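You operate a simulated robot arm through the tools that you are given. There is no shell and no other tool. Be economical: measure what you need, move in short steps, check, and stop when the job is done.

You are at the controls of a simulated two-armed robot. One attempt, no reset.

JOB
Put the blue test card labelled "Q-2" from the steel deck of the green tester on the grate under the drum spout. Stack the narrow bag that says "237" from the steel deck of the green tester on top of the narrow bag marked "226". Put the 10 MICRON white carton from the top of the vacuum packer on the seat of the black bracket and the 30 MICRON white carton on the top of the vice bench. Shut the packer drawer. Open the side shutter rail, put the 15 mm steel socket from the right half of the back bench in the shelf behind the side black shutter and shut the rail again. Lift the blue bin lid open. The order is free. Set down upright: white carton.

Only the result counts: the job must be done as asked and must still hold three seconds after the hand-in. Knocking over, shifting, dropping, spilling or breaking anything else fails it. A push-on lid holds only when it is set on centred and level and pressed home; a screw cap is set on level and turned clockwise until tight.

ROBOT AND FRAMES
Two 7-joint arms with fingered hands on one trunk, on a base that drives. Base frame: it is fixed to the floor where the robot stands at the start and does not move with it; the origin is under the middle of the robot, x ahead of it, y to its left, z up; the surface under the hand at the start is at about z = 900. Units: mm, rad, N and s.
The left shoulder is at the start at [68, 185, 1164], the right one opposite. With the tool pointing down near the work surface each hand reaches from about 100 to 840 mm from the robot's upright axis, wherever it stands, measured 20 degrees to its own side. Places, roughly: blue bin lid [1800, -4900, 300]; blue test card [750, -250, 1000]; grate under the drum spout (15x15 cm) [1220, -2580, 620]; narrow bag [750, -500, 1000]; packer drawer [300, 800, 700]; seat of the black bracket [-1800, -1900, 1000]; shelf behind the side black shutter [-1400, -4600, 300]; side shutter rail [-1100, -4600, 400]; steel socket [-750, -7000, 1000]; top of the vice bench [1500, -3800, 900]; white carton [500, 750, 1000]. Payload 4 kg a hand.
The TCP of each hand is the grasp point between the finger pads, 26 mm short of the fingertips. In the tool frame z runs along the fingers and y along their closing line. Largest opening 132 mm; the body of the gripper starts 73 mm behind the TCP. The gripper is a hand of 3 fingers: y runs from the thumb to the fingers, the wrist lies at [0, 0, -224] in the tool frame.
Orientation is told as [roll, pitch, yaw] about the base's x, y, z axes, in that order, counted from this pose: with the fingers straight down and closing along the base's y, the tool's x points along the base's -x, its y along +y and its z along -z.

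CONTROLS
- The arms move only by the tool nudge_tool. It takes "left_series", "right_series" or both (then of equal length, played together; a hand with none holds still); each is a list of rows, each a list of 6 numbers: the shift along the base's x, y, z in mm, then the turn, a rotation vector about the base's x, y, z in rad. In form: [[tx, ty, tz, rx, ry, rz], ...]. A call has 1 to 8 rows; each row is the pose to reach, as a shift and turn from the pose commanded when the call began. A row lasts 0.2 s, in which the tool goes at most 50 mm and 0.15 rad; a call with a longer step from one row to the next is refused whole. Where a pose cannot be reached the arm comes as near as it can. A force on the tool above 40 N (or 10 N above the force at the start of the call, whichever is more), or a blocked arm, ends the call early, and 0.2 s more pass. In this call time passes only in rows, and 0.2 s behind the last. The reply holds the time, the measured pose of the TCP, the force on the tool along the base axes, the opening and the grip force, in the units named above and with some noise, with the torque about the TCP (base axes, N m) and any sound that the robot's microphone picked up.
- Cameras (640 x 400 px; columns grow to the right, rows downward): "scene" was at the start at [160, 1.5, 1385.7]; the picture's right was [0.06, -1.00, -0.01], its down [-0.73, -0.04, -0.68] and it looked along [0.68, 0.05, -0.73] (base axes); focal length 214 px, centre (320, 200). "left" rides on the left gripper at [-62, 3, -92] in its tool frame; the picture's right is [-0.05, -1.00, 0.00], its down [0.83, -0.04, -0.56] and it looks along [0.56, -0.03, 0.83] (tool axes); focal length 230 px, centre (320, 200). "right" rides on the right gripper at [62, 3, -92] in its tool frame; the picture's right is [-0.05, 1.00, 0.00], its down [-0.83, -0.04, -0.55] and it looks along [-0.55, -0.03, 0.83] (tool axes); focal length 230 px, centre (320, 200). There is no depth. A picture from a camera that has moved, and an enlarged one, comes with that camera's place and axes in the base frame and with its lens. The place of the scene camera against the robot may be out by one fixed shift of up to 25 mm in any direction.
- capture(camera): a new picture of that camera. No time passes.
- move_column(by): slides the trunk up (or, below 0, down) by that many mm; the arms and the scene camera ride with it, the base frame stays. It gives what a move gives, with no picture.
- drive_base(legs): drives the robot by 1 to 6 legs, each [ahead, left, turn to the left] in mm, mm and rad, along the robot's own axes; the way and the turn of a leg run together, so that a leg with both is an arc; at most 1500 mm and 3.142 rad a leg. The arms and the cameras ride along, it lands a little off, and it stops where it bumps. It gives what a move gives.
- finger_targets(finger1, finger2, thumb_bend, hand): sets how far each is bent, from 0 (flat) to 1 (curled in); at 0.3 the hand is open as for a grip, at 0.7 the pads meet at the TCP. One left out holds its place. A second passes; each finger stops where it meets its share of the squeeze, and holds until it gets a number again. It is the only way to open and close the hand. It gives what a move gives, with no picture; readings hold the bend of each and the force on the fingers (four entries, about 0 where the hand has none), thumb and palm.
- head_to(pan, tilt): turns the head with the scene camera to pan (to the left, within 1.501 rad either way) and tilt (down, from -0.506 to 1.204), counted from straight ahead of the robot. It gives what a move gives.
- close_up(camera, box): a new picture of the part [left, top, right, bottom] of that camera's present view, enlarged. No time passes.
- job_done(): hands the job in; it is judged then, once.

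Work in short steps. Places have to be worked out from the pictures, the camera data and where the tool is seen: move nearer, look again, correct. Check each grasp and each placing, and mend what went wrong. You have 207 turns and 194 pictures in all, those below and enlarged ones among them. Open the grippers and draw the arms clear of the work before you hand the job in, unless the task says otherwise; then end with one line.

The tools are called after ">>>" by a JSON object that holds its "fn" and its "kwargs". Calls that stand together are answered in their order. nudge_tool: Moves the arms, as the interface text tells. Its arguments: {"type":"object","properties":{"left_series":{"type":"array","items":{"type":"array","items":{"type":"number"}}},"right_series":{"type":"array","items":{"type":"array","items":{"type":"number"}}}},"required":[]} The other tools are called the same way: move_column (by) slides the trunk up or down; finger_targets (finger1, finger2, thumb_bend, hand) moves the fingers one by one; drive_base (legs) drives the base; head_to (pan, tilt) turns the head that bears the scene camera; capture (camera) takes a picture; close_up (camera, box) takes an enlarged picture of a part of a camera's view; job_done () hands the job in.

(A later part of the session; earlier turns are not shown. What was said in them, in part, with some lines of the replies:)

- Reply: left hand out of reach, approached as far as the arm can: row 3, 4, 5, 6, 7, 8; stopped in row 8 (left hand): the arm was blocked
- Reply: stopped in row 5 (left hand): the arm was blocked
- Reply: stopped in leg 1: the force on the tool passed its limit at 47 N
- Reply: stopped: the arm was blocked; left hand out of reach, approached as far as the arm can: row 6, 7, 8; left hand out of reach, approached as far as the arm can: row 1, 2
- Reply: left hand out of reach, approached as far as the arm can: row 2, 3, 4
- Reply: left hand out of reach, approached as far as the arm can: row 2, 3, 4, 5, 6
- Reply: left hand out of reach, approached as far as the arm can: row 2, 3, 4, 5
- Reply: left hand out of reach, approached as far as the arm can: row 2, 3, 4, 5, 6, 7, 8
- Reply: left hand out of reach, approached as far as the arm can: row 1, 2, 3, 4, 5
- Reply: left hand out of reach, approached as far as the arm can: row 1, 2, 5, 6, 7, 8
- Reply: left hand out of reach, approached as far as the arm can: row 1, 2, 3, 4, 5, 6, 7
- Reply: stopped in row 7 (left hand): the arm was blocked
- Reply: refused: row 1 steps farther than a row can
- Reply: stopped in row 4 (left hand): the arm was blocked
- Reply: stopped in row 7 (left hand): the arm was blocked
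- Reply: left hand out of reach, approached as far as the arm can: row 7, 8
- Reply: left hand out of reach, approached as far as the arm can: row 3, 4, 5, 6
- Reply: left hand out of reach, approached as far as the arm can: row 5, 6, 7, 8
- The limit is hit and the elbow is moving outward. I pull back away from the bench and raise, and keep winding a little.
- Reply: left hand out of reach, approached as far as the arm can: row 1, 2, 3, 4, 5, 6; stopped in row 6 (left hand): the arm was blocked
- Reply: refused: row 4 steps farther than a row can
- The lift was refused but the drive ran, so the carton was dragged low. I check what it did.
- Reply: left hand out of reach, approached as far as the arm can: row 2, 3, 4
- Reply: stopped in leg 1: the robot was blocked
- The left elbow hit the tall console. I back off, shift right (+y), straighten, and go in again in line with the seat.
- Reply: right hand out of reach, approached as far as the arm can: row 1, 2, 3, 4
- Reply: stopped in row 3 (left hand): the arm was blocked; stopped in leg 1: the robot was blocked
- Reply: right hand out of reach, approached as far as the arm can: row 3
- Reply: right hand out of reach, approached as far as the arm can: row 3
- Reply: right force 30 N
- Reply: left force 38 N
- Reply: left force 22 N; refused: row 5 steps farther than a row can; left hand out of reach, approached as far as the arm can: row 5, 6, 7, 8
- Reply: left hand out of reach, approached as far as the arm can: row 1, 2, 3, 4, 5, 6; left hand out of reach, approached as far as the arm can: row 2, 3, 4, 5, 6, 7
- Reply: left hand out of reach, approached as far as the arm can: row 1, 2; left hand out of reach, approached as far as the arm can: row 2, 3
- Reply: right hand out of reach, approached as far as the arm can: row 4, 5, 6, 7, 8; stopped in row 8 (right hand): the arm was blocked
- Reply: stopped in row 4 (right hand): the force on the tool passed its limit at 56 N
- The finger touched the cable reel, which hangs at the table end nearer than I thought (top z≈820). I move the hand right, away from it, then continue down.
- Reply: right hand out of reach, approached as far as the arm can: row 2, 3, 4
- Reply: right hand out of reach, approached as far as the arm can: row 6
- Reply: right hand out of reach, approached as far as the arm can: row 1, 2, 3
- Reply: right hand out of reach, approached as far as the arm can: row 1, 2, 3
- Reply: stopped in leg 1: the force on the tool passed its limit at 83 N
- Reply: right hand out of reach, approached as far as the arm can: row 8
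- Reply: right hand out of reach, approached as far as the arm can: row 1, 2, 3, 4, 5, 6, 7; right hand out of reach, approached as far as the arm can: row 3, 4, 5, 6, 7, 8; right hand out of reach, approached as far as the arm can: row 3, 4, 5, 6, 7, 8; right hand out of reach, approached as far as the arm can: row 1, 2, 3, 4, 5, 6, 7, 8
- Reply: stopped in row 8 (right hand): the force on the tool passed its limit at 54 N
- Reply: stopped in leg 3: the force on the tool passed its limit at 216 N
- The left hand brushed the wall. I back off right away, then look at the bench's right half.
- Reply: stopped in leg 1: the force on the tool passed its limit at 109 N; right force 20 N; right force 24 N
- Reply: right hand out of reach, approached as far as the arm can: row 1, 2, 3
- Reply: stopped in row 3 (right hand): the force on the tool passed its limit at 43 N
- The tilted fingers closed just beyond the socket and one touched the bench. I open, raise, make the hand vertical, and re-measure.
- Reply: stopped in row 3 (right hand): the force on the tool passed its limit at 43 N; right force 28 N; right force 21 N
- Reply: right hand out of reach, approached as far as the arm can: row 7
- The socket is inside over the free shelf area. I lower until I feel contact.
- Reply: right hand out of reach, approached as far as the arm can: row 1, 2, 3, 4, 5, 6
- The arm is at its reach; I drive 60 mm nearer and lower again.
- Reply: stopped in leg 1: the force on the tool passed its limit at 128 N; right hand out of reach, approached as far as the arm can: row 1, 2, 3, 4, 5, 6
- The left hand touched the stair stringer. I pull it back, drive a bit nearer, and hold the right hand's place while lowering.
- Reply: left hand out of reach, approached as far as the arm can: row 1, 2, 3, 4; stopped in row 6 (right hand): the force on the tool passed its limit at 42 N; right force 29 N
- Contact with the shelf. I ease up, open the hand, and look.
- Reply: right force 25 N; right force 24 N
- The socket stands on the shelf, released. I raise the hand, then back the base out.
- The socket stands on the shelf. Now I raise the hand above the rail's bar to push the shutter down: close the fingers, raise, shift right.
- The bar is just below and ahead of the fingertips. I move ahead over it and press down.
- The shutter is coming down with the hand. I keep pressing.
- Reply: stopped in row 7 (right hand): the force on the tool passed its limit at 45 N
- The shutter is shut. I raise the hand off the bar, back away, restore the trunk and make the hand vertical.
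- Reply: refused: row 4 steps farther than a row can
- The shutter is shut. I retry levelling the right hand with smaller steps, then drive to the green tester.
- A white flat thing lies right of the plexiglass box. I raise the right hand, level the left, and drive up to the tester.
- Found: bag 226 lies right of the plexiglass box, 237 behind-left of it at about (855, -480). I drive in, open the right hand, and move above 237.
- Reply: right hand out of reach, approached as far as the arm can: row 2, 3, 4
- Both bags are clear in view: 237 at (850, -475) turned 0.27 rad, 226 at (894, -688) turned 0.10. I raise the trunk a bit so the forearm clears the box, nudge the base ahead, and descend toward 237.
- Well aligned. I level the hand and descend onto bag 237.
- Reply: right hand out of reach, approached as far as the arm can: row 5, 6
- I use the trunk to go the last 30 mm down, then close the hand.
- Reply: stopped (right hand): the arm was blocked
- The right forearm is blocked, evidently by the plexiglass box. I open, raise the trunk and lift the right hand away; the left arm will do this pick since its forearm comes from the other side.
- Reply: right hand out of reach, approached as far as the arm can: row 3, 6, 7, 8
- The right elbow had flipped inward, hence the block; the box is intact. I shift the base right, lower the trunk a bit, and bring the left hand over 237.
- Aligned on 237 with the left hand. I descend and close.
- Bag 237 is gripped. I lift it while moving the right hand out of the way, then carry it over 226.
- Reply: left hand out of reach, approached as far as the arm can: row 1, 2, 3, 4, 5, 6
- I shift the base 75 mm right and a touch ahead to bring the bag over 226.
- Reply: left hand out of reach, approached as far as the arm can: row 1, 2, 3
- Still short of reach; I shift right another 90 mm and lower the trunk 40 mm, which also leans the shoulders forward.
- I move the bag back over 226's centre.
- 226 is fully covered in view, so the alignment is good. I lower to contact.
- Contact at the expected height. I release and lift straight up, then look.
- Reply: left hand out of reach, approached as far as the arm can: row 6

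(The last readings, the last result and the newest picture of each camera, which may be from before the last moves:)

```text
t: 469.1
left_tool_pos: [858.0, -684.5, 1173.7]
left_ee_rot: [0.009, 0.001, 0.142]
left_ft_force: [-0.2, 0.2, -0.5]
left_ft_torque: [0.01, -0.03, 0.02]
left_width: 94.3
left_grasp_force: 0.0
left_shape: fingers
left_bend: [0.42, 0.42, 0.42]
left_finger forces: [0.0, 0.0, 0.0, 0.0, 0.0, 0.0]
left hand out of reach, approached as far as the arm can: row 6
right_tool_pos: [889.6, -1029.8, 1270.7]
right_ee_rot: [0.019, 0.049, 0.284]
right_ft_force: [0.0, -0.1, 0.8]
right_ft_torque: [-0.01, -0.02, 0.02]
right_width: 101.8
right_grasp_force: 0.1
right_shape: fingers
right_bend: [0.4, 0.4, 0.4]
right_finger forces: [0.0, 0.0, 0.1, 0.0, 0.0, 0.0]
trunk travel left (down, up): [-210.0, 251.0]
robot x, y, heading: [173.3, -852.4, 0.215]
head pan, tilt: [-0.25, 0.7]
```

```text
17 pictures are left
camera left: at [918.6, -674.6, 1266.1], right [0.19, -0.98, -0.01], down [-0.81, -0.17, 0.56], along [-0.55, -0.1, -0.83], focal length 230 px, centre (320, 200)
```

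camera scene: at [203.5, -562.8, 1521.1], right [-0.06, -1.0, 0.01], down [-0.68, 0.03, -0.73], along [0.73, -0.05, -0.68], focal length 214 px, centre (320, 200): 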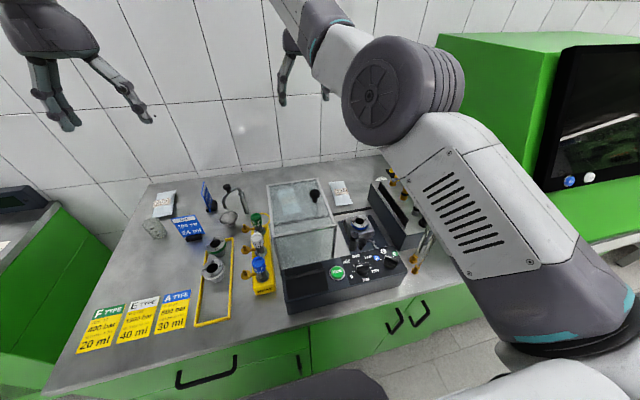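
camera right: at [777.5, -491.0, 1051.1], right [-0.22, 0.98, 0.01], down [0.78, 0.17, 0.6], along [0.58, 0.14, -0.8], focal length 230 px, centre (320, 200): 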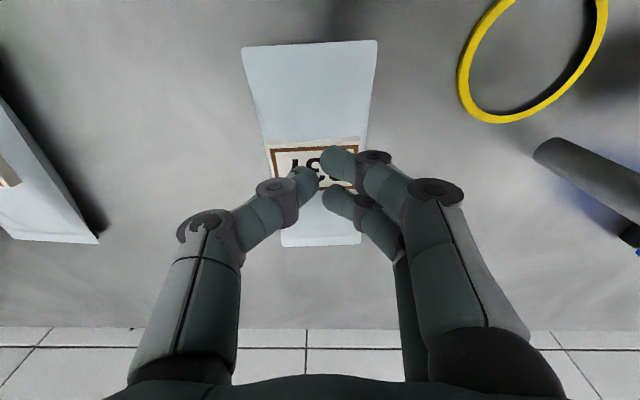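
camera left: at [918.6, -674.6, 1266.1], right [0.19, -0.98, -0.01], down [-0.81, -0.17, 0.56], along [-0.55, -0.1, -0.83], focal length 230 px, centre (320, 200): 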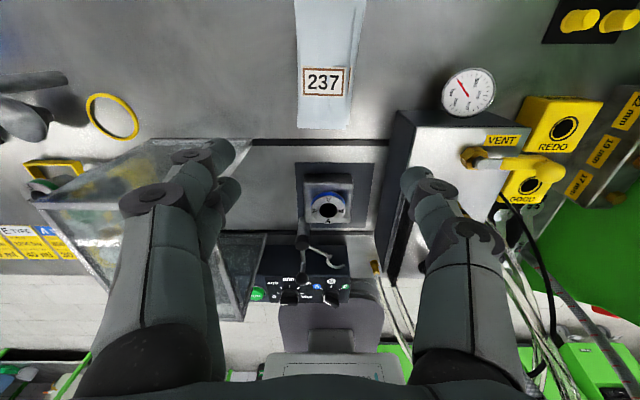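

The stack is done. Now the Q-2 card: I raise the left hand, turn it by about -1.5 rad, and drive so that it comes over the card.

>>> {"fn": "nudge_tool", "kwargs": {"left_series": [[-8, 3, 12, 0, 0, -0.14], [-16, 6, 24, 0, 0, -0.28], [-24, 9, 36, 0, 0, -0.42], [-32, 12, 48, 0, 0, -0.56], [-40, 15, 60, 0, 0, -0.7], [-48, 18, 72, 0, 0, -0.84], [-56, 21, 84, 0, 0, -0.98], [-64, 24, 95, 0, 0, -1.12]]}}

>>> {"fn": "drive_base", "kwargs": {"legs": [[-60, 0, 0], [0, 420, 0]]}}

>>> {"fn": "nudge_tool", "kwargs": {"left_series": [[0, 20, -10, 0, 0, -0.13], [0, 40, -20, 0, 0, -0.26], [0, 60, -30, 0, 0, -0.39]]}}

>>> {"fn": "capture", "kwargs": {"camera": "left"}}

```text
t: 471.1
left_tool_pos: [819.8, -568.8, 1300.1]
left_ee_rot: [0.233, 0.178, -0.76]
left_ft_force: [0.2, 0.7, -0.3]
left_ft_torque: [-0.02, 0.03, -0.02]
left_width: 94.6
left_grasp_force: 0.1
left_shape: fingers
left_bend: [0.42, 0.42, 0.42]
left_finger forces: [0.1, 0.0, 0.0, 0.0, 0.1, 0.0]
left hand out of reach, approached as far as the arm can: row 1, 2, 3, 4, 5, 6, 7, 8
right_tool_pos: [890.9, -1028.6, 1269.8]
right_ee_rot: [0.018, 0.05, 0.286]
right_ft_force: [0.6, 0.2, -0.3]
right_ft_torque: [-0.03, -0.01, -0.01]
right_width: 101.8
right_grasp_force: 0.1
right_shape: fingers
right_bend: [0.4, 0.4, 0.4]
right_finger forces: [0.0, 0.0, 0.0, 0.0, 0.0, 0.0]
trunk travel left (down, up): [-210.0, 251.0]
robot x, y, heading: [171.2, -853.9, 0.207]
head pan, tilt: [-0.25, 0.7]
stopped in row 8 (left hand): the arm was blocked; the commanded pose is now the measured one
```

```text
t: 474.3
left_tool_pos: [670.4, -168.2, 1298.7]
left_ee_rot: [0.233, 0.178, -0.759]
left_ft_force: [0.4, -0.2, -0.1]
left_ft_torque: [-0.02, -0.01, -0.02]
left_width: 94.6
left_grasp_force: 0.0
left_shape: fingers
left_bend: [0.42, 0.42, 0.42]
left_finger forces: [0.0, 0.0, 0.1, 0.0, 0.0, 0.1]
right_tool_pos: [742.9, -627.7, 1269.9]
right_ee_rot: [0.02, 0.049, 0.285]
right_ft_force: [0.3, 0.5, -0.1]
right_ft_torque: [-0.01, 0.01, -0.03]
right_width: 101.7
right_grasp_force: 0.0
right_shape: fingers
right_bend: [0.4, 0.4, 0.4]
right_finger forces: [0.0, 0.0, 0.1, 0.0, 0.1, 0.1]
trunk travel left (down, up): [-210.0, 251.0]
robot x, y, heading: [26.6, -451.7, 0.21]
head pan, tilt: [-0.25, 0.7]
```

```text
t: 475.1
left_tool_pos: [686.3, -106.8, 1275.0]
left_ee_rot: [0.231, 0.173, -1.155]
left_ft_force: [-0.5, 0.2, 0.9]
left_ft_torque: [-0.03, -0.05, -0.02]
left_width: 94.6
left_grasp_force: 0.0
left_shape: fingers
left_bend: [0.42, 0.42, 0.42]
left_finger forces: [0.1, 0.1, 0.1, 0.0, 0.0, 0.1]
left hand out of reach, approached as far as the arm can: row 1, 2, 3
right_tool_pos: [741.8, -627.9, 1272.7]
right_ee_rot: [0.021, 0.05, 0.287]
right_ft_force: [0.7, 0.2, -0.3]
right_ft_torque: [-0.01, 0.0, -0.01]
right_width: 101.6
right_grasp_force: 0.0
right_shape: fingers
right_bend: [0.4, 0.4, 0.4]
right_finger forces: [0.0, 0.0, 0.1, 0.0, 0.0, 0.0]
trunk travel left (down, up): [-210.0, 251.0]
robot x, y, heading: [29.1, -455.3, 0.213]
head pan, tilt: [-0.25, 0.7]
```

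```text
16 pictures are left
camera left: at [700.2, -184.2, 1353.4], right [-0.88, -0.4, -0.23], down [-0.45, 0.6, 0.67], along [-0.13, 0.69, -0.71], focal length 230 px, centre (320, 200)
```

left: 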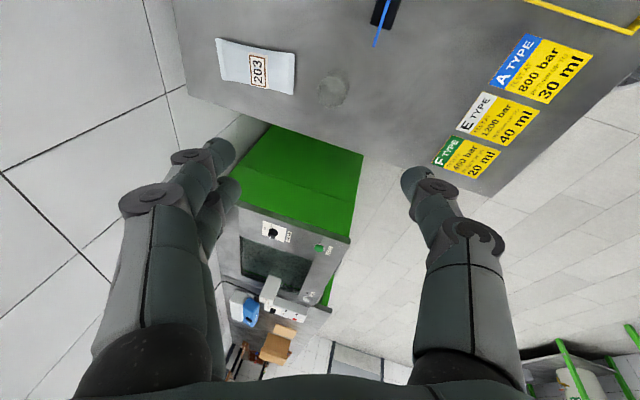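

The left hand is tilted near its limit up here. I level it while descending, which should be reachable, and turn the last bit.

>>> {"fn": "nudge_tool", "kwargs": {"left_series": [[0, -10, -30, -0.06, 0.035, 0], [0, -20, -60, -0.125, 0.07, 0], [0, -30, -90, -0.19, 0.105, 0], [0, -40, -120, -0.251, 0.141, 0]]}}

>>> {"fn": "nudge_tool", "kwargs": {"left_series": [[0, 0, 0, 0, 0, -0.07], [0, 0, 0, 0, 0, -0.14], [0, 0, 0, 0, 0, -0.2]]}}

>>> {"fn": "capture", "kwargs": {"camera": "left"}}

```text
t: 476.1
left_tool_pos: [704.9, -139.2, 1157.6]
left_ee_rot: [-0.004, 0.002, -1.168]
left_ft_force: [-0.3, 0.6, 0.8]
left_ft_torque: [0.0, 0.0, 0.0]
left_width: 94.8
left_grasp_force: 0.1
left_shape: fingers
left_bend: [0.42, 0.42, 0.42]
left_finger forces: [0.0, 0.1, 0.1, 0.0, 0.0, 0.0]
left hand out of reach, approached as far as the arm can: row 1, 2, 3, 4
right_tool_pos: [745.1, -627.7, 1268.1]
right_ee_rot: [0.018, 0.051, 0.286]
right_ft_force: [0.3, 0.2, -0.3]
right_ft_torque: [-0.02, 0.03, 0.01]
right_width: 101.7
right_grasp_force: 0.0
right_shape: fingers
right_bend: [0.4, 0.4, 0.4]
right_finger forces: [0.0, 0.1, 0.0, 0.1, 0.0, 0.1]
trunk travel left (down, up): [-210.0, 251.0]
robot x, y, heading: [26.2, -452.5, 0.212]
head pan, tilt: [-0.25, 0.7]
```

```text
t: 476.9
left_tool_pos: [702.2, -139.2, 1158.9]
left_ee_rot: [0.002, 0.004, -1.37]
left_ft_force: [-0.3, -0.4, 0.7]
left_ft_torque: [0.0, 0.05, 0.0]
left_width: 94.8
left_grasp_force: 0.0
left_shape: fingers
left_bend: [0.42, 0.42, 0.42]
left_finger forces: [0.1, 0.0, 0.1, 0.1, 0.0, 0.1]
right_tool_pos: [743.8, -627.8, 1270.7]
right_ee_rot: [0.017, 0.049, 0.288]
right_ft_force: [0.0, 0.1, 0.2]
right_ft_torque: [0.01, 0.0, 0.0]
right_width: 101.6
right_grasp_force: 0.1
right_shape: fingers
right_bend: [0.4, 0.4, 0.4]
right_finger forces: [0.1, 0.0, 0.1, 0.1, 0.1, 0.1]
trunk travel left (down, up): [-210.0, 251.0]
robot x, y, heading: [24.3, -453.1, 0.21]
head pan, tilt: [-0.25, 0.7]
```

```text
15 pictures are left
camera left: at [716.7, -200.0, 1251.4], right [-0.97, -0.25, 0.0], down [-0.21, 0.8, 0.56], along [-0.14, 0.54, -0.83], focal length 230 px, centre (320, 200)
```

left: 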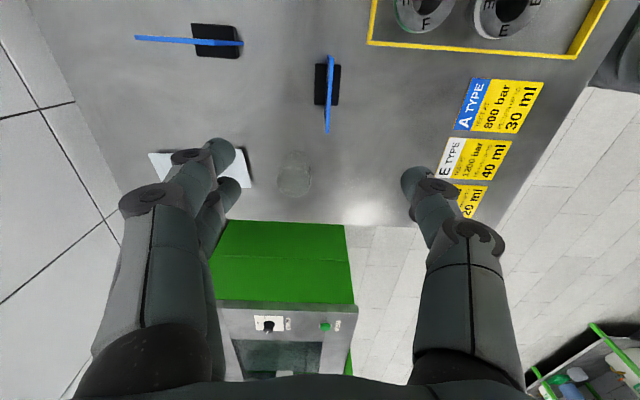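

A clear top view: the Q-2 card stands at about (697, -162), aligned with the hand. I narrow the fingers, centre, and descend around it.

>>> {"fn": "finger_targets", "kwargs": {"hand": "left", "finger1": 0.5, "finger2": 0.5, "thumb_bend": 0.5}}

>>> {"fn": "nudge_tool", "kwargs": {"left_series": [[-3, -12, -20, 0, 0, 0], [-5, -23, -50, 0, 0, 0], [-5, -23, -80, 0, 0, 0]]}}

>>> {"fn": "capture", "kwargs": {"camera": "left"}}

```text
t: 477.9
left_tool_pos: [701.6, -139.5, 1159.1]
left_ee_rot: [0.0, 0.004, -1.37]
left_ft_force: [-0.2, 0.0, 1.5]
left_ft_torque: [0.01, -0.02, -0.02]
left_width: 68.4
left_grasp_force: 0.1
left_shape: fingers
left_bend: [0.5, 0.5, 0.5]
left_finger forces: [0.1, 0.0, 0.1, 0.0, 0.1, 0.1]
right_tool_pos: [744.9, -629.4, 1270.6]
right_ee_rot: [0.018, 0.048, 0.287]
right_ft_force: [0.5, 0.4, -0.2]
right_ft_torque: [0.03, 0.02, -0.01]
right_width: 101.8
right_grasp_force: 0.1
right_shape: fingers
right_bend: [0.4, 0.4, 0.4]
right_finger forces: [0.0, 0.0, 0.0, 0.1, 0.0, 0.0]
trunk travel left (down, up): [-210.0, 251.0]
robot x, y, heading: [24.4, -451.1, 0.216]
head pan, tilt: [-0.25, 0.7]
```

```text
t: 478.7
left_tool_pos: [714.7, -156.1, 1078.5]
left_ee_rot: [0.002, 0.004, -1.367]
left_ft_force: [0.7, 0.4, 0.0]
left_ft_torque: [0.0, -0.01, 0.01]
left_width: 68.2
left_grasp_force: 0.1
left_shape: fingers
left_bend: [0.5, 0.5, 0.5]
left_finger forces: [0.0, 0.0, 0.0, 0.0, 0.0, 0.0]
left hand out of reach, approached as far as the arm can: row 1, 2, 3
right_tool_pos: [744.1, -627.7, 1270.2]
right_ee_rot: [0.018, 0.05, 0.286]
right_ft_force: [0.2, 0.8, -0.4]
right_ft_torque: [-0.01, 0.03, 0.01]
right_width: 101.5
right_grasp_force: 0.1
right_shape: fingers
right_bend: [0.4, 0.4, 0.4]
right_finger forces: [0.0, 0.0, 0.1, 0.0, 0.0, 0.0]
trunk travel left (down, up): [-210.0, 251.0]
robot x, y, heading: [26.5, -452.9, 0.21]
head pan, tilt: [-0.25, 0.7]
```

```text
14 pictures are left
camera left: at [729.6, -217.2, 1170.7], right [-0.97, -0.25, 0.0], down [-0.21, 0.8, 0.56], along [-0.14, 0.54, -0.83], focal length 230 px, centre (320, 200)
```

left: 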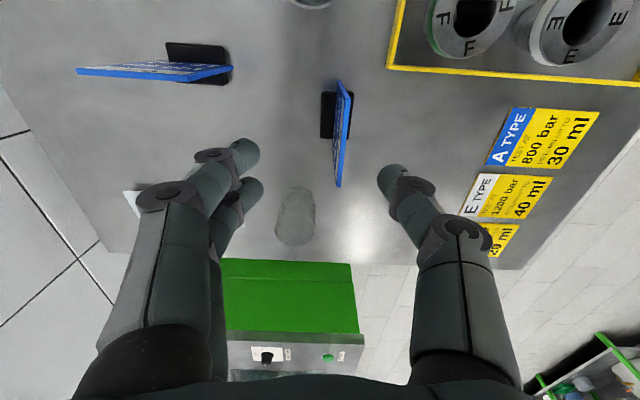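

The arm cannot come closer, so I back the base off 70 mm and let the arm extend to the card.

>>> {"fn": "nudge_tool", "kwargs": {"left_series": [[0, 0, 30, 0, 0, 0], [0, 0, 50, 0, 0, 0]]}}

>>> {"fn": "drive_base", "kwargs": {"legs": [[-80, 0, 0]]}}

>>> {"fn": "nudge_tool", "kwargs": {"left_series": [[20, 2, 0, 0, 0, 0], [40, 4, 0, 0, 0, 0], [61, 6, -10, 0, 0, 0], [61, 6, -40, 0, 0, 0]]}}

>>> {"fn": "capture", "kwargs": {"camera": "left"}}

```text
t: 479.3
left_tool_pos: [714.7, -158.5, 1128.4]
left_ee_rot: [0.002, 0.004, -1.37]
left_ft_force: [0.4, 0.1, 0.0]
left_ft_torque: [0.05, -0.03, 0.02]
left_width: 68.4
left_grasp_force: 0.1
left_shape: fingers
left_bend: [0.5, 0.5, 0.5]
left_finger forces: [0.1, 0.1, 0.1, 0.0, 0.0, 0.0]
right_tool_pos: [743.5, -627.1, 1272.0]
right_ee_rot: [0.019, 0.049, 0.287]
right_ft_force: [-0.1, -0.2, -0.2]
right_ft_torque: [-0.01, 0.0, 0.01]
right_width: 101.7
right_grasp_force: 0.0
right_shape: fingers
right_bend: [0.4, 0.4, 0.4]
right_finger forces: [0.1, 0.1, 0.0, 0.0, 0.0, 0.1]
trunk travel left (down, up): [-210.0, 251.0]
robot x, y, heading: [24.4, -452.3, 0.214]
head pan, tilt: [-0.25, 0.7]
```

```text
t: 480.4
left_tool_pos: [638.2, -175.3, 1128.1]
left_ee_rot: [0.003, 0.003, -1.371]
left_ft_force: [0.5, -0.1, -0.7]
left_ft_torque: [-0.02, -0.02, -0.01]
left_width: 68.2
left_grasp_force: 0.1
left_shape: fingers
left_bend: [0.5, 0.5, 0.5]
left_finger forces: [0.1, 0.1, 0.1, 0.0, 0.1, 0.0]
right_tool_pos: [665.4, -645.3, 1269.8]
right_ee_rot: [0.019, 0.051, 0.287]
right_ft_force: [0.0, -0.4, -0.1]
right_ft_torque: [0.0, -0.04, -0.03]
right_width: 101.7
right_grasp_force: 0.0
right_shape: fingers
right_bend: [0.4, 0.4, 0.4]
right_finger forces: [0.0, 0.0, 0.1, 0.0, 0.0, 0.0]
trunk travel left (down, up): [-210.0, 251.0]
robot x, y, heading: [-52.0, -466.4, 0.21]
head pan, tilt: [-0.25, 0.7]
```

```text
t: 481.4
left_tool_pos: [651.0, -152.4, 1090.1]
left_ee_rot: [0.002, 0.003, -1.368]
left_ft_force: [0.3, 0.8, 0.4]
left_ft_torque: [-0.01, -0.01, 0.03]
left_width: 68.3
left_grasp_force: 0.1
left_shape: fingers
left_bend: [0.5, 0.5, 0.5]
left_finger forces: [0.1, 0.0, 0.0, 0.0, 0.0, 0.1]
left hand out of reach, approached as far as the arm can: row 1, 2, 3, 4
right_tool_pos: [667.7, -644.2, 1268.0]
right_ee_rot: [0.02, 0.053, 0.288]
right_ft_force: [0.2, 0.4, -1.2]
right_ft_torque: [-0.03, 0.06, 0.03]
right_width: 101.8
right_grasp_force: 0.1
right_shape: fingers
right_bend: [0.4, 0.4, 0.4]
right_finger forces: [0.1, 0.0, 0.0, 0.0, 0.0, 0.0]
trunk travel left (down, up): [-210.0, 251.0]
robot x, y, heading: [-53.2, -465.6, 0.208]
head pan, tilt: [-0.25, 0.7]
```

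```text
13 pictures are left
camera left: at [665.5, -212.8, 1181.8], right [-0.97, -0.25, 0.0], down [-0.21, 0.8, 0.56], along [-0.14, 0.54, -0.83], focal length 230 px, centre (320, 200)
```

left: 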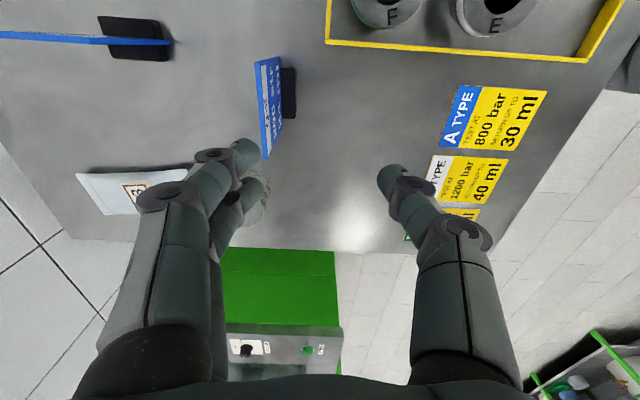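

The reachable band is narrow in this posture (about 745 mm ahead). I drive 52 mm ahead so that the card falls right in it.

>>> {"fn": "drive_base", "kwargs": {"legs": [[52, 0, 0]]}}

>>> {"fn": "nudge_tool", "kwargs": {"left_series": [[0, -12, 0, 0, 0, 0], [0, -22, -10, 0, 0, 0], [0, -22, -30, 0, 0, 0]]}}

```text
t: 482.3
left_tool_pos: [694.9, -143.1, 1095.6]
left_ee_rot: [0.005, 0.003, -1.369]
left_ft_force: [0.2, -0.8, -0.3]
left_ft_torque: [0.03, -0.02, -0.03]
left_width: 68.3
left_grasp_force: 0.0
left_shape: fingers
left_bend: [0.5, 0.5, 0.5]
left_finger forces: [0.0, 0.0, 0.1, 0.0, 0.1, 0.0]
right_tool_pos: [710.4, -635.5, 1274.6]
right_ee_rot: [0.017, 0.044, 0.286]
right_ft_force: [-0.8, 0.3, 1.3]
right_ft_torque: [0.02, -0.01, 0.02]
right_width: 101.7
right_grasp_force: 0.1
right_shape: fingers
right_bend: [0.4, 0.4, 0.4]
right_finger forces: [0.0, 0.0, 0.0, 0.0, 0.0, 0.0]
trunk travel left (down, up): [-210.0, 251.0]
robot x, y, heading: [-0.0, -458.5, 0.213]
head pan, tilt: [-0.25, 0.7]
```

```text
t: 483.1
left_tool_pos: [700.0, -164.1, 1060.2]
left_ee_rot: [0.002, 0.005, -1.37]
left_ft_force: [0.4, 0.7, 0.1]
left_ft_torque: [0.0, 0.07, -0.02]
left_width: 68.2
left_grasp_force: 0.0
left_shape: fingers
left_bend: [0.5, 0.5, 0.5]
left_finger forces: [0.0, 0.1, 0.0, 0.1, 0.0, 0.1]
right_tool_pos: [717.1, -634.4, 1269.4]
right_ee_rot: [0.019, 0.05, 0.286]
right_ft_force: [0.8, 0.5, 0.6]
right_ft_torque: [0.01, 0.02, -0.02]
right_width: 101.6
right_grasp_force: 0.0
right_shape: fingers
right_bend: [0.4, 0.4, 0.4]
right_finger forces: [0.0, 0.0, 0.1, 0.0, 0.1, 0.1]
trunk travel left (down, up): [-210.0, 251.0]
robot x, y, heading: [-4.7, -458.9, 0.215]
head pan, tilt: [-0.25, 0.7]
```

On target at (700, -164). I descend in steps and check for drift.

>>> {"fn": "nudge_tool", "kwargs": {"left_series": [[0, -1, -25, 0, 0, 0], [0, -1, -50, 0, 0, 0], [0, -1, -70, 0, 0, 0]]}}

>>> {"fn": "capture", "kwargs": {"camera": "left"}}

```text
t: 483.9
left_tool_pos: [698.7, -165.7, 992.6]
left_ee_rot: [0.004, 0.006, -1.37]
left_ft_force: [-0.7, -0.8, 0.5]
left_ft_torque: [-0.03, 0.05, -0.04]
left_width: 68.3
left_grasp_force: 0.1
left_shape: fingers
left_bend: [0.5, 0.5, 0.5]
left_finger forces: [0.1, 0.0, 0.1, 0.0, 0.1, 0.0]
right_tool_pos: [714.8, -634.2, 1270.6]
right_ee_rot: [0.018, 0.049, 0.287]
right_ft_force: [-0.4, 0.9, -0.6]
right_ft_torque: [0.03, 0.01, 0.01]
right_width: 101.1
right_grasp_force: 0.0
right_shape: fingers
right_bend: [0.4, 0.4, 0.4]
right_finger forces: [0.1, 0.0, 0.0, 0.0, 0.1, 0.0]
trunk travel left (down, up): [-210.0, 251.0]
robot x, y, heading: [-1.1, -460.7, 0.21]
head pan, tilt: [-0.25, 0.7]
```

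```text
12 pictures are left
camera left: at [712.5, -226.7, 1084.1], right [-0.97, -0.25, 0.0], down [-0.21, 0.8, 0.56], along [-0.14, 0.54, -0.83], focal length 230 px, centre (320, 200)
```

left: 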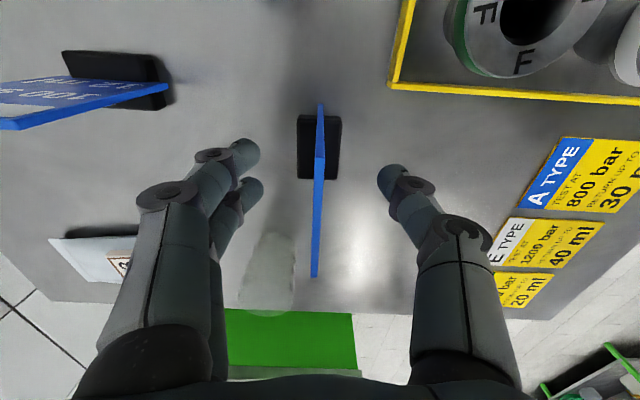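

Perfectly centred. I go 25 mm lower, close, and lift gently.

>>> {"fn": "nudge_tool", "kwargs": {"left_series": [[0, 0, -14, 0, 0, 0], [0, 0, -26, 0, 0, 0]]}}

>>> {"fn": "finger_targets", "kwargs": {"hand": "left", "finger1": 0.72, "finger2": 0.72, "thumb_bend": 0.72}}

>>> {"fn": "nudge_tool", "kwargs": {"left_series": [[0, 0, 40, 0, 0, 0], [0, 0, 80, 0, 0, 0], [0, 0, 120, 0, 0, 0], [0, 0, 160, 0, 0, 0], [0, 0, 195, 0, 0, 0]]}}

>>> {"fn": "capture", "kwargs": {"camera": "left"}}

```text
t: 484.5
left_tool_pos: [699.0, -165.1, 965.2]
left_ee_rot: [0.005, 0.001, -1.371]
left_ft_force: [0.8, 0.4, 0.1]
left_ft_torque: [0.0, -0.01, 0.04]
left_width: 67.9
left_grasp_force: 0.0
left_shape: fingers
left_bend: [0.5, 0.5, 0.5]
left_finger forces: [0.1, 0.0, 0.0, 0.1, 0.0, 0.1]
right_tool_pos: [715.1, -633.7, 1270.2]
right_ee_rot: [0.019, 0.048, 0.287]
right_ft_force: [0.6, -1.3, -0.7]
right_ft_torque: [-0.02, 0.04, -0.01]
right_width: 101.5
right_grasp_force: 0.0
right_shape: fingers
right_bend: [0.4, 0.4, 0.4]
right_finger forces: [0.2, 0.0, 0.0, 0.1, 0.0, 0.0]
trunk travel left (down, up): [-210.0, 251.0]
robot x, y, heading: [-3.4, -459.9, 0.213]
head pan, tilt: [-0.25, 0.7]
```

```text
t: 485.5
left_tool_pos: [698.9, -165.1, 965.2]
left_ee_rot: [0.003, 0.004, -1.369]
left_ft_force: [0.5, -0.9, 0.3]
left_ft_torque: [-0.02, 0.0, 0.02]
left_width: 5.9
left_grasp_force: 3.7
left_shape: fingers
left_bend: [0.71, 0.71, 0.7]
left_finger forces: [2.0, 2.0, 0.0, 0.0, 4.0, 0.0]
right_tool_pos: [715.2, -633.3, 1270.4]
right_ee_rot: [0.018, 0.047, 0.286]
right_ft_force: [0.6, 0.1, 0.0]
right_ft_torque: [-0.01, 0.04, -0.01]
right_width: 101.8
right_grasp_force: 0.0
right_shape: fingers
right_bend: [0.4, 0.4, 0.4]
right_finger forces: [0.0, 0.0, 0.0, 0.1, 0.0, 0.0]
trunk travel left (down, up): [-210.0, 251.0]
robot x, y, heading: [-2.3, -461.1, 0.21]
head pan, tilt: [-0.25, 0.7]
```

```text
t: 486.7
left_tool_pos: [698.9, -162.3, 1158.6]
left_ee_rot: [0.013, -0.003, -1.36]
left_ft_force: [-0.1, 0.1, -1.2]
left_ft_torque: [-0.01, 0.0, -0.01]
left_width: 5.7
left_grasp_force: 3.7
left_shape: fingers
left_bend: [0.71, 0.71, 0.7]
left_finger forces: [1.9, 1.9, 0.0, 0.0, 3.8, 0.0]
left hand out of reach, approached as far as the arm can: row 5
right_tool_pos: [714.9, -633.2, 1270.5]
right_ee_rot: [0.016, 0.049, 0.286]
right_ft_force: [-0.7, 0.9, 0.0]
right_ft_torque: [-0.02, -0.06, 0.02]
right_width: 101.4
right_grasp_force: 0.0
right_shape: fingers
right_bend: [0.4, 0.4, 0.4]
right_finger forces: [0.0, 0.1, 0.1, 0.0, 0.0, 0.0]
trunk travel left (down, up): [-210.0, 251.0]
robot x, y, heading: [-3.4, -459.0, 0.21]
head pan, tilt: [-0.25, 0.7]
```

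```text
11 pictures are left
camera left: at [712.4, -221.9, 1251.1], right [-0.97, -0.26, -0.01], down [-0.23, 0.8, 0.55], along [-0.13, 0.54, -0.83], focal length 230 px, centre (320, 200)
```

left: 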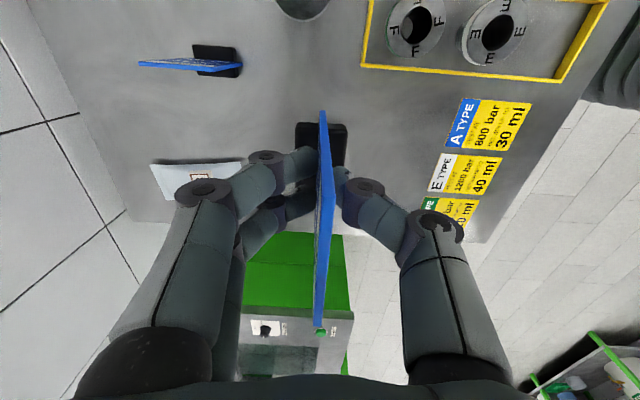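

The card with its foot is in hand. I tighten the grip, then drive back, down the aisle and turn toward the drum.

>>> {"fn": "finger_targets", "kwargs": {"hand": "left", "finger1": 0.85, "finger2": 0.85, "thumb_bend": 0.85}}

>>> {"fn": "drive_base", "kwargs": {"legs": [[-500, 0, 0], [0, 0, -1.571], [1500, 0, 0], [900, 0, 0], [0, 0, 1.571]]}}

>>> {"fn": "head_to", "kwargs": {"pan": 0.25, "tilt": 0.55}}

>>> {"fn": "capture", "kwargs": {"camera": "scene"}}

```text
t: 487.7
left_tool_pos: [699.7, -162.3, 1157.9]
left_ee_rot: [0.015, -0.003, -1.361]
left_ft_force: [1.3, 0.6, 0.2]
left_ft_torque: [-0.02, -0.03, 0.0]
left_width: 4.1
left_grasp_force: 22.3
left_shape: fingers
left_bend: [0.74, 0.74, 0.73]
left_finger forces: [11.1, 10.8, 0.0, 0.1, 22.2, 0.2]
right_tool_pos: [713.7, -635.4, 1270.8]
right_ee_rot: [0.018, 0.049, 0.287]
right_ft_force: [0.3, 0.4, -0.2]
right_ft_torque: [0.0, 0.03, -0.01]
right_width: 101.8
right_grasp_force: 0.2
right_shape: fingers
right_bend: [0.4, 0.4, 0.4]
right_finger forces: [0.0, 0.0, 0.0, 0.1, 0.0, 0.0]
trunk travel left (down, up): [-210.0, 251.0]
robot x, y, heading: [-6.4, -460.4, 0.212]
head pan, tilt: [-0.25, 0.7]
```

```text
t: 509.6
left_tool_pos: [720.4, -2599.2, 1157.0]
left_ee_rot: [0.015, -0.003, -1.356]
left_ft_force: [-1.5, -0.2, -0.1]
left_ft_torque: [0.0, 0.04, 0.03]
left_width: 3.2
left_grasp_force: 21.0
left_shape: fingers
left_bend: [0.74, 0.74, 0.73]
left_finger forces: [10.3, 10.2, 0.0, 0.0, 20.6, 0.0]
right_tool_pos: [738.3, -3070.6, 1271.4]
right_ee_rot: [0.02, 0.049, 0.291]
right_ft_force: [-0.7, 0.0, -0.2]
right_ft_torque: [0.0, 0.02, 0.0]
right_width: 101.6
right_grasp_force: 0.0
right_shape: fingers
right_bend: [0.4, 0.4, 0.4]
right_finger forces: [0.0, 0.1, 0.0, 0.0, 0.0, 0.1]
trunk travel left (down, up): [-210.0, 251.0]
robot x, y, heading: [20.7, -2897.2, 0.212]
head pan, tilt: [-0.25, 0.7]
```

```text
t: 510.6
left_tool_pos: [720.8, -2600.1, 1156.3]
left_ee_rot: [0.012, -0.003, -1.356]
left_ft_force: [0.6, 0.6, -0.9]
left_ft_torque: [0.01, -0.01, -0.01]
left_width: 2.8
left_grasp_force: 20.1
left_shape: fingers
left_bend: [0.74, 0.74, 0.73]
left_finger forces: [10.3, 10.2, 0.1, 0.0, 20.5, 0.0]
right_tool_pos: [737.6, -3069.9, 1271.5]
right_ee_rot: [0.018, 0.049, 0.292]
right_ft_force: [0.2, 0.1, -0.5]
right_ft_torque: [0.02, -0.02, 0.03]
right_width: 101.5
right_grasp_force: 0.1
right_shape: fingers
right_bend: [0.4, 0.4, 0.4]
right_finger forces: [0.0, 0.0, 0.0, 0.1, 0.0, 0.0]
trunk travel left (down, up): [-210.0, 251.0]
robot x, y, heading: [18.8, -2899.7, 0.215]
head pan, tilt: [0.25, 0.55]
```

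```text
10 pictures are left
camera scene: at [166.5, -2845.1, 1406.8], right [0.45, -0.89, -0.04], down [-0.6, -0.26, -0.76], along [0.67, 0.36, -0.65], focal length 214 px, centre (320, 200)
```

scene: 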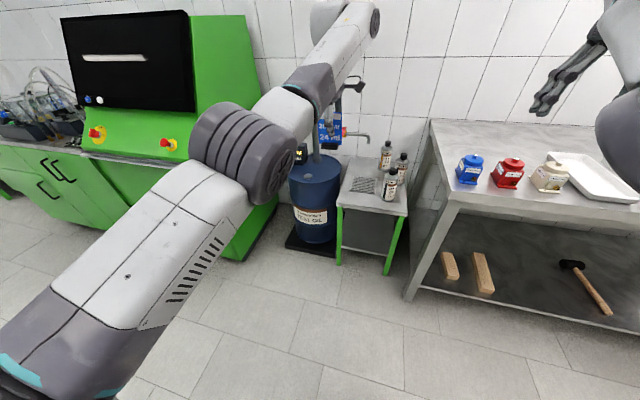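

The grate on the small table beside the drum is at about (1214, -2570, 620). In free space here I first lower the trunk and the left hand to approach height.

>>> {"fn": "move_column", "kwargs": {"by": -195}}

>>> {"fn": "nudge_tool", "kwargs": {"left_series": [[0, 0, -40, 0, 0, 0], [0, 0, -80, 0, 0, 0], [0, 0, -120, 0, 0, 0], [0, 0, -160, 0, 0, 0], [0, 0, -190, 0, 0, 0]]}}

```text
t: 512.7
left_tool_pos: [776.6, -2586.4, 698.6]
left_ee_rot: [-0.312, -0.003, -1.354]
left_ft_force: [0.1, 0.3, -0.5]
left_ft_torque: [-0.06, -0.01, -0.02]
left_width: 3.0
left_grasp_force: 20.8
left_shape: fingers
left_bend: [0.74, 0.74, 0.73]
left_finger forces: [10.3, 10.2, 0.1, 0.0, 20.4, 0.1]
right_tool_pos: [754.3, -3083.9, 1044.9]
right_ee_rot: [0.046, 0.091, 0.265]
right_ft_force: [-0.4, 0.3, 0.0]
right_ft_torque: [0.04, -0.02, -0.03]
right_width: 101.7
right_grasp_force: 0.1
right_shape: fingers
right_bend: [0.4, 0.4, 0.4]
right_finger forces: [0.0, 0.0, 0.1, 0.1, 0.0, 0.1]
trunk travel left (down, up): [-15.0, 446.0]
robot x, y, heading: [18.4, -2898.9, 0.214]
head pan, tilt: [0.25, 0.55]
```

```text
t: 513.9
left_tool_pos: [752.6, -2588.6, 512.7]
left_ee_rot: [-0.314, -0.005, -1.355]
left_ft_force: [0.6, -1.5, 0.2]
left_ft_torque: [0.0, 0.01, -0.02]
left_width: 2.6
left_grasp_force: 19.4
left_shape: fingers
left_bend: [0.74, 0.74, 0.74]
left_finger forces: [10.0, 9.8, 0.2, 0.0, 19.6, 0.0]
left hand out of reach, approached as far as the arm can: row 3, 4, 5
right_tool_pos: [757.5, -3083.1, 1046.0]
right_ee_rot: [0.048, 0.086, 0.271]
right_ft_force: [-0.3, 0.3, 0.2]
right_ft_torque: [-0.01, -0.04, 0.02]
right_width: 101.5
right_grasp_force: 0.1
right_shape: fingers
right_bend: [0.4, 0.4, 0.4]
right_finger forces: [0.0, 0.0, 0.0, 0.0, 0.0, 0.0]
trunk travel left (down, up): [-15.0, 446.0]
robot x, y, heading: [21.1, -2897.5, 0.219]
head pan, tilt: [0.25, 0.55]
```

The hand dropped further and tilted. I raise it to approach height while levelling.

>>> {"fn": "nudge_tool", "kwargs": {"left_series": [[0, 0, 40, 0.01, -0.044, 0], [0, 0, 80, 0.02, -0.088, 0], [0, 0, 120, 0.03, -0.132, 0], [0, 0, 160, 0.04, -0.176, 0], [0, 0, 200, 0.048, -0.22, 0], [0, 0, 235, 0.057, -0.264, 0], [0, 0, 260, 0.067, -0.307, 0]]}}

>>> {"fn": "capture", "kwargs": {"camera": "left"}}

```text
t: 515.5
left_tool_pos: [752.6, -2584.8, 775.2]
left_ee_rot: [0.001, -0.002, -1.354]
left_ft_force: [-0.5, 0.4, -0.4]
left_ft_torque: [0.05, 0.04, -0.01]
left_width: 2.4
left_grasp_force: 19.5
left_shape: fingers
left_bend: [0.74, 0.74, 0.74]
left_finger forces: [9.9, 9.9, 0.0, 0.1, 19.7, 0.0]
right_tool_pos: [755.5, -3080.8, 1047.6]
right_ee_rot: [0.051, 0.086, 0.273]
right_ft_force: [0.0, -0.2, 0.0]
right_ft_torque: [0.0, -0.04, -0.02]
right_width: 101.4
right_grasp_force: 0.0
right_shape: fingers
right_bend: [0.4, 0.4, 0.4]
right_finger forces: [0.1, 0.0, 0.1, 0.0, 0.0, 0.0]
trunk travel left (down, up): [-15.0, 446.0]
robot x, y, heading: [20.7, -2896.2, 0.217]
head pan, tilt: [0.25, 0.55]
```

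```text
9 pictures are left
camera left: at [767.2, -2645.0, 868.0], right [-0.96, -0.26, 0.0], down [-0.22, 0.8, 0.55], along [-0.15, 0.53, -0.83], focal length 230 px, centre (320, 200)
```

left: 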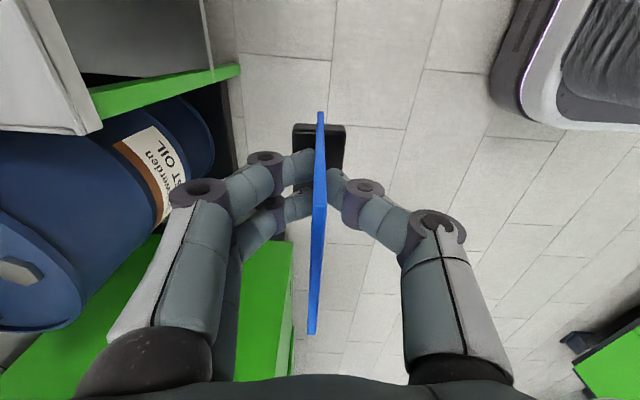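

The card is upright in the hand at approach height. I drive in toward the grate, stopping short for a look.

>>> {"fn": "drive_base", "kwargs": {"legs": [[0, -95, 0], [370, 0, 0]]}}

>>> {"fn": "capture", "kwargs": {"camera": "scene"}}

```text
t: 518.5
left_tool_pos: [1135.6, -2600.1, 775.1]
left_ee_rot: [-0.002, -0.003, -1.36]
left_ft_force: [0.3, -0.6, -1.2]
left_ft_torque: [0.03, 0.04, -0.03]
left_width: 2.4
left_grasp_force: 20.2
left_shape: fingers
left_bend: [0.74, 0.74, 0.74]
left_finger forces: [9.9, 9.9, 0.0, 0.1, 19.8, 0.1]
right_tool_pos: [1136.8, -3097.1, 1045.5]
right_ee_rot: [0.049, 0.089, 0.266]
right_ft_force: [0.6, 0.2, 0.2]
right_ft_torque: [0.0, 0.02, 0.03]
right_width: 101.3
right_grasp_force: 0.1
right_shape: fingers
right_bend: [0.4, 0.4, 0.4]
right_finger forces: [0.1, 0.0, 0.1, 0.1, 0.0, 0.0]
trunk travel left (down, up): [-15.0, 446.0]
robot x, y, heading: [405.3, -2907.2, 0.209]
head pan, tilt: [0.25, 0.55]
```

```text
8 pictures are left
camera scene: at [716.6, -2821.0, 1113.4], right [0.42, -0.9, -0.12], down [-0.81, -0.31, -0.5], along [0.42, 0.3, -0.86], focal length 214 px, centre (320, 200)
```

scene: 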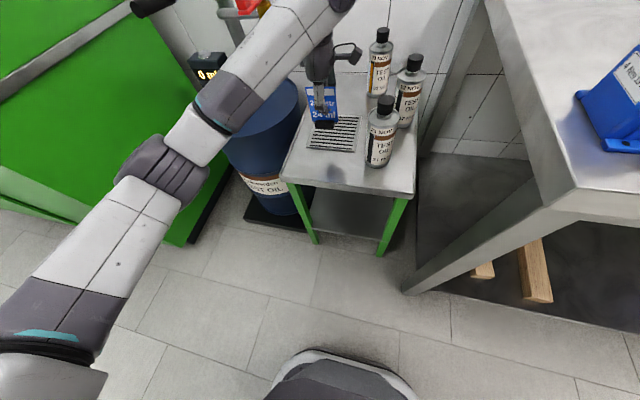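

The grate's centre is at about (1195, -2588). I drive 60 mm further and lower in small steps.

>>> {"fn": "drive_base", "kwargs": {"legs": [[60, 0, 0]]}}

>>> {"fn": "nudge_tool", "kwargs": {"left_series": [[0, 0, -25, 0, 0, 0], [0, 0, -45, 0, 0, 0], [0, 0, -60, 0, 0, 0]]}}

>>> {"fn": "close_up", "kwargs": {"camera": "scene", "box": [240, 60, 420, 200]}}

```text
t: 519.5
left_tool_pos: [1159.4, -2593.3, 781.1]
left_ee_rot: [-0.006, 0.006, -1.369]
left_ft_force: [-23.9, -3.5, 4.9]
left_ft_torque: [0.31, -2.82, 0.09]
left_width: 2.2
left_grasp_force: 32.2
left_shape: fingers
left_bend: [0.74, 0.74, 0.74]
left_finger forces: [10.0, 10.0, 0.0, 0.0, 19.9, 24.2]
right_tool_pos: [1166.8, -3092.1, 1046.1]
right_ee_rot: [0.056, 0.085, 0.266]
right_ft_force: [0.2, -0.9, 0.7]
right_ft_torque: [-0.01, -0.03, -0.01]
right_width: 101.6
right_grasp_force: 0.0
right_shape: fingers
right_bend: [0.4, 0.4, 0.4]
right_finger forces: [0.0, 0.0, 0.1, 0.1, 0.0, 0.0]
trunk travel left (down, up): [-15.0, 446.0]
robot x, y, heading: [435.2, -2900.6, 0.213]
head pan, tilt: [0.25, 0.55]
stopped in leg 1: the force on the tool passed its limit at 184 N (the readings are from after the stop); the commanded pose is now the measured one
```

```text
t: 520.3
left_tool_pos: [1159.4, -2594.5, 721.4]
left_ee_rot: [-0.004, 0.005, -1.372]
left_ft_force: [0.4, -1.4, 0.0]
left_ft_torque: [-0.02, -0.01, -0.02]
left_width: 2.3
left_grasp_force: 20.3
left_shape: fingers
left_bend: [0.74, 0.74, 0.74]
left_finger forces: [10.1, 9.9, 0.0, 0.0, 20.0, 0.1]
right_tool_pos: [1167.2, -3093.3, 1047.7]
right_ee_rot: [0.059, 0.084, 0.262]
right_ft_force: [-0.4, -0.9, -0.4]
right_ft_torque: [0.0, -0.04, 0.01]
right_width: 101.8
right_grasp_force: 0.0
right_shape: fingers
right_bend: [0.4, 0.4, 0.4]
right_finger forces: [0.0, 0.0, 0.0, 0.0, 0.0, 0.0]
trunk travel left (down, up): [-15.0, 446.0]
robot x, y, heading: [432.2, -2901.8, 0.214]
head pan, tilt: [0.25, 0.55]
```

```text
2.86 times, centred on (330, 130) of scene
camera zoom: at [746.1, -2815.4, 1115.0], right [0.42, -0.9, -0.12], down [-0.81, -0.31, -0.5], along [0.42, 0.31, -0.85], focal length 613 px, centre (291, 400)
```

zoom: 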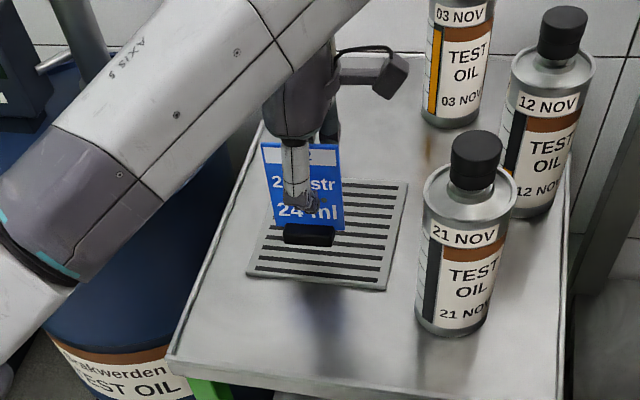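

The spout is just ahead of the hand, but the foot is already over the grate. I lower straight down to contact.

>>> {"fn": "nudge_tool", "kwargs": {"left_series": [[0, 0, -12, 0, 0, 0], [0, 0, -20, 0, 0, 0], [0, 0, -26, 0, 0, 0], [0, 0, -31, 0, 0, 0], [0, 0, -36, 0, 0, 0], [0, 0, -41, 0, 0, 0]]}}

>>> {"fn": "close_up", "kwargs": {"camera": "scene", "box": [280, 80, 400, 170]}}

```text
t: 521.7
left_tool_pos: [1160.2, -2599.7, 685.2]
left_ee_rot: [0.006, 0.007, -1.372]
left_ft_force: [-1.5, -1.3, 25.5]
left_ft_torque: [0.01, -0.05, 0.04]
left_width: 2.2
left_grasp_force: 27.7
left_shape: fingers
left_bend: [0.75, 0.75, 0.76]
left_finger forces: [13.2, 13.5, 0.1, 0.1, 28.3, 0.0]
right_tool_pos: [1166.6, -3097.4, 1048.9]
right_ee_rot: [0.06, 0.083, 0.263]
right_ft_force: [0.0, 0.8, -0.6]
right_ft_torque: [0.0, -0.04, -0.01]
right_width: 101.4
right_grasp_force: 0.0
right_shape: fingers
right_bend: [0.4, 0.4, 0.4]
right_finger forces: [0.1, 0.1, 0.0, 0.0, 0.0, 0.0]
trunk travel left (down, up): [-15.0, 446.0]
robot x, y, heading: [433.0, -2902.3, 0.212]
head pan, tilt: [0.25, 0.55]
```

```text
4.44 times, centred on (340, 125) of scene
camera zoom: at [744.2, -2818.7, 1116.2], right [0.42, -0.9, -0.12], down [-0.81, -0.3, -0.51], along [0.42, 0.31, -0.85], focal length 953 px, centre (231, 533)
```

zoom: 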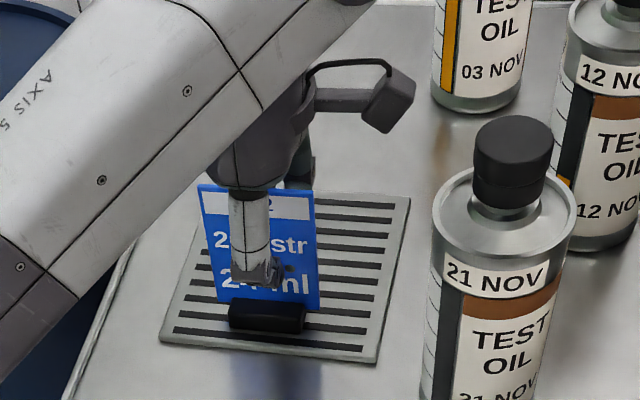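

The foot rests on the grate. I ease up, open, lift straight up above the card, and back away.

>>> {"fn": "nudge_tool", "kwargs": {"left_series": [[0, 0, 5, 0, 0, 0]]}}

>>> {"fn": "finger_targets", "kwargs": {"hand": "left", "finger1": 0.55, "finger2": 0.55, "thumb_bend": 0.55}}

>>> {"fn": "nudge_tool", "kwargs": {"left_series": [[0, 0, 25, 0, 0, 0], [0, 0, 50, 0, 0, 0], [0, 0, 75, 0, 0, 0], [0, 0, 100, 0, 0, 0], [0, 0, 120, 0, 0, 0]]}}

>>> {"fn": "close_up", "kwargs": {"camera": "scene", "box": [260, 60, 410, 180]}}

```text
t: 522.1
left_tool_pos: [1159.0, -2599.5, 686.2]
left_ee_rot: [-0.001, 0.01, -1.374]
left_ft_force: [6.3, -1.0, 17.9]
left_ft_torque: [0.02, -0.21, -0.04]
left_width: 2.2
left_grasp_force: 25.3
left_shape: fingers
left_bend: [0.75, 0.75, 0.76]
left_finger forces: [13.9, 14.1, 0.1, 0.0, 21.7, 0.1]
right_tool_pos: [1166.7, -3097.6, 1047.4]
right_ee_rot: [0.06, 0.083, 0.263]
right_ft_force: [0.3, 1.4, -0.7]
right_ft_torque: [-0.02, 0.0, -0.02]
right_width: 101.7
right_grasp_force: 0.1
right_shape: fingers
right_bend: [0.4, 0.4, 0.4]
right_finger forces: [0.0, 0.0, 0.1, 0.1, 0.0, 0.0]
trunk travel left (down, up): [-15.0, 446.0]
robot x, y, heading: [435.1, -2900.0, 0.213]
head pan, tilt: [0.25, 0.55]
```

```text
t: 523.1
left_tool_pos: [1158.9, -2597.7, 685.0]
left_ee_rot: [-0.003, 0.006, -1.374]
left_ft_force: [0.1, -0.7, 1.1]
left_ft_torque: [0.0, 0.01, -0.01]
left_width: 50.4
left_grasp_force: 0.1
left_shape: fingers
left_bend: [0.55, 0.55, 0.55]
left_finger forces: [0.0, 0.1, 0.0, 0.1, 0.1, 0.0]
right_tool_pos: [1166.9, -3096.6, 1046.4]
right_ee_rot: [0.06, 0.084, 0.263]
right_ft_force: [-0.6, 0.0, 0.4]
right_ft_torque: [-0.02, -0.02, 0.03]
right_width: 101.9
right_grasp_force: 0.1
right_shape: fingers
right_bend: [0.4, 0.4, 0.4]
right_finger forces: [0.1, 0.0, 0.0, 0.0, 0.1, 0.1]
trunk travel left (down, up): [-15.0, 446.0]
robot x, y, heading: [436.0, -2906.9, 0.213]
head pan, tilt: [0.25, 0.55]
```

```text
t: 524.1
left_tool_pos: [1158.4, -2585.2, 767.5]
left_ee_rot: [-0.031, 0.015, -1.358]
left_ft_force: [-4.6, 1.9, -5.8]
left_ft_torque: [-0.24, -0.22, 0.1]
left_width: 51.0
left_grasp_force: 3.7
left_shape: fingers
left_bend: [0.55, 0.55, 0.55]
left_finger forces: [0.1, 0.0, 0.0, 0.0, 0.0, 7.0]
right_tool_pos: [1169.9, -3088.2, 1044.5]
right_ee_rot: [0.056, 0.09, 0.267]
right_ft_force: [0.7, -0.8, 0.3]
right_ft_torque: [-0.01, -0.01, 0.01]
right_width: 101.6
right_grasp_force: 0.1
right_shape: fingers
right_bend: [0.4, 0.4, 0.4]
right_finger forces: [0.0, 0.0, 0.1, 0.0, 0.0, 0.0]
trunk travel left (down, up): [-15.0, 446.0]
robot x, y, heading: [439.5, -2901.2, 0.216]
head pan, tilt: [0.25, 0.55]
stopped in row 4 (left hand): the force on the tool passed its limit at 53 N (the readings are from after the stop); the commanded pose is now the measured one
```

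```text
3.33 times, centred on (335, 120) of scene
camera zoom: at [748.7, -2811.2, 1113.6], right [0.42, -0.9, -0.12], down [-0.81, -0.31, -0.5], along [0.41, 0.31, -0.86], focal length 715 px, centre (270, 467)
```

zoom: 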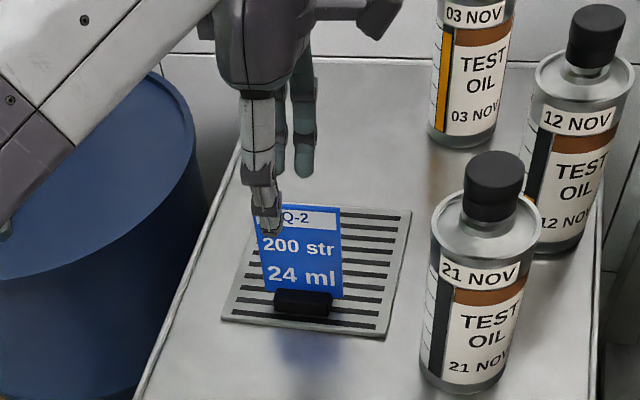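

The card stands on the grate; the hand is just under the spout with fingertips above the card top. I back straight out.

>>> {"fn": "drive_base", "kwargs": {"legs": [[-400, 0, 0]]}}

>>> {"fn": "capture", "kwargs": {"camera": "scene"}}

```text
t: 526.6
left_tool_pos: [767.8, -2672.3, 767.3]
left_ee_rot: [-0.028, 0.015, -1.361]
left_ft_force: [0.3, -0.2, 0.8]
left_ft_torque: [-0.04, -0.01, 0.01]
left_width: 50.9
left_grasp_force: 0.2
left_shape: fingers
left_bend: [0.55, 0.55, 0.55]
left_finger forces: [0.0, 0.0, 0.0, 0.1, 0.0, 0.1]
right_tool_pos: [778.1, -3176.9, 1045.5]
right_ee_rot: [0.054, 0.089, 0.266]
right_ft_force: [0.4, 0.5, 0.3]
right_ft_torque: [-0.01, 0.02, -0.05]
right_width: 101.6
right_grasp_force: 0.1
right_shape: fingers
right_bend: [0.4, 0.4, 0.4]
right_finger forces: [0.0, 0.0, 0.1, 0.1, 0.0, 0.1]
trunk travel left (down, up): [-15.0, 446.0]
robot x, y, heading: [45.1, -2989.1, 0.218]
head pan, tilt: [0.25, 0.55]
```

```text
4 pictures are left
camera scene: at [356.9, -2898.5, 1113.5], right [0.42, -0.9, -0.12], down [-0.81, -0.31, -0.5], along [0.42, 0.31, -0.86], focal length 214 px, centre (320, 200)
```

scene: 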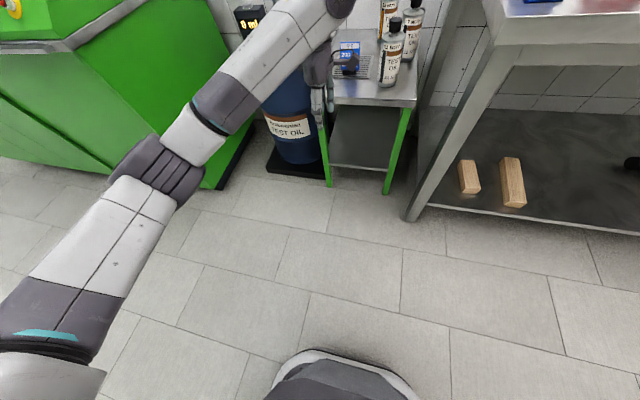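

The card still stands. One last enlarged check, then I hand in.

>>> {"fn": "close_up", "kwargs": {"camera": "scene", "box": [320, 20, 440, 110]}}

```text
4.44 times, centred on (380, 65) of scene
camera zoom: at [356.9, -2898.5, 1113.5], right [0.42, -0.9, -0.12], down [-0.81, -0.31, -0.5], along [0.42, 0.31, -0.86], focal length 953 px, centre (53, 800)
```

zoom: 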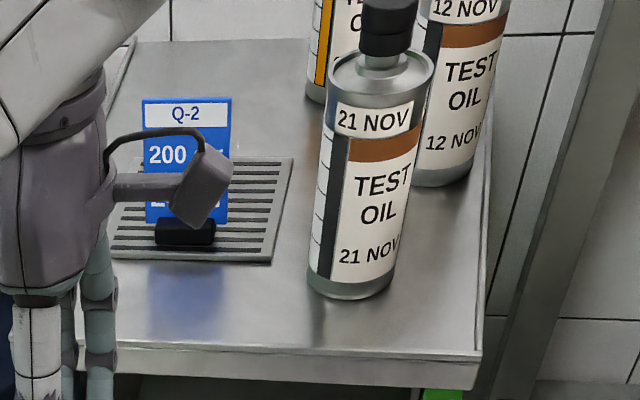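

The card stands on the grate, both hands are open and clear, and every part of the job is done.

>>> {"fn": "job_done", "kwargs": {}}

```text
The job is handed in.
```

I finished every part of the job and handed it in; the result of the judging isn't known to me. Along the way the arms bumped the packer top, cable reel, wall, bench edge, stair side and spout; I saw nothing knocked over or shifted.
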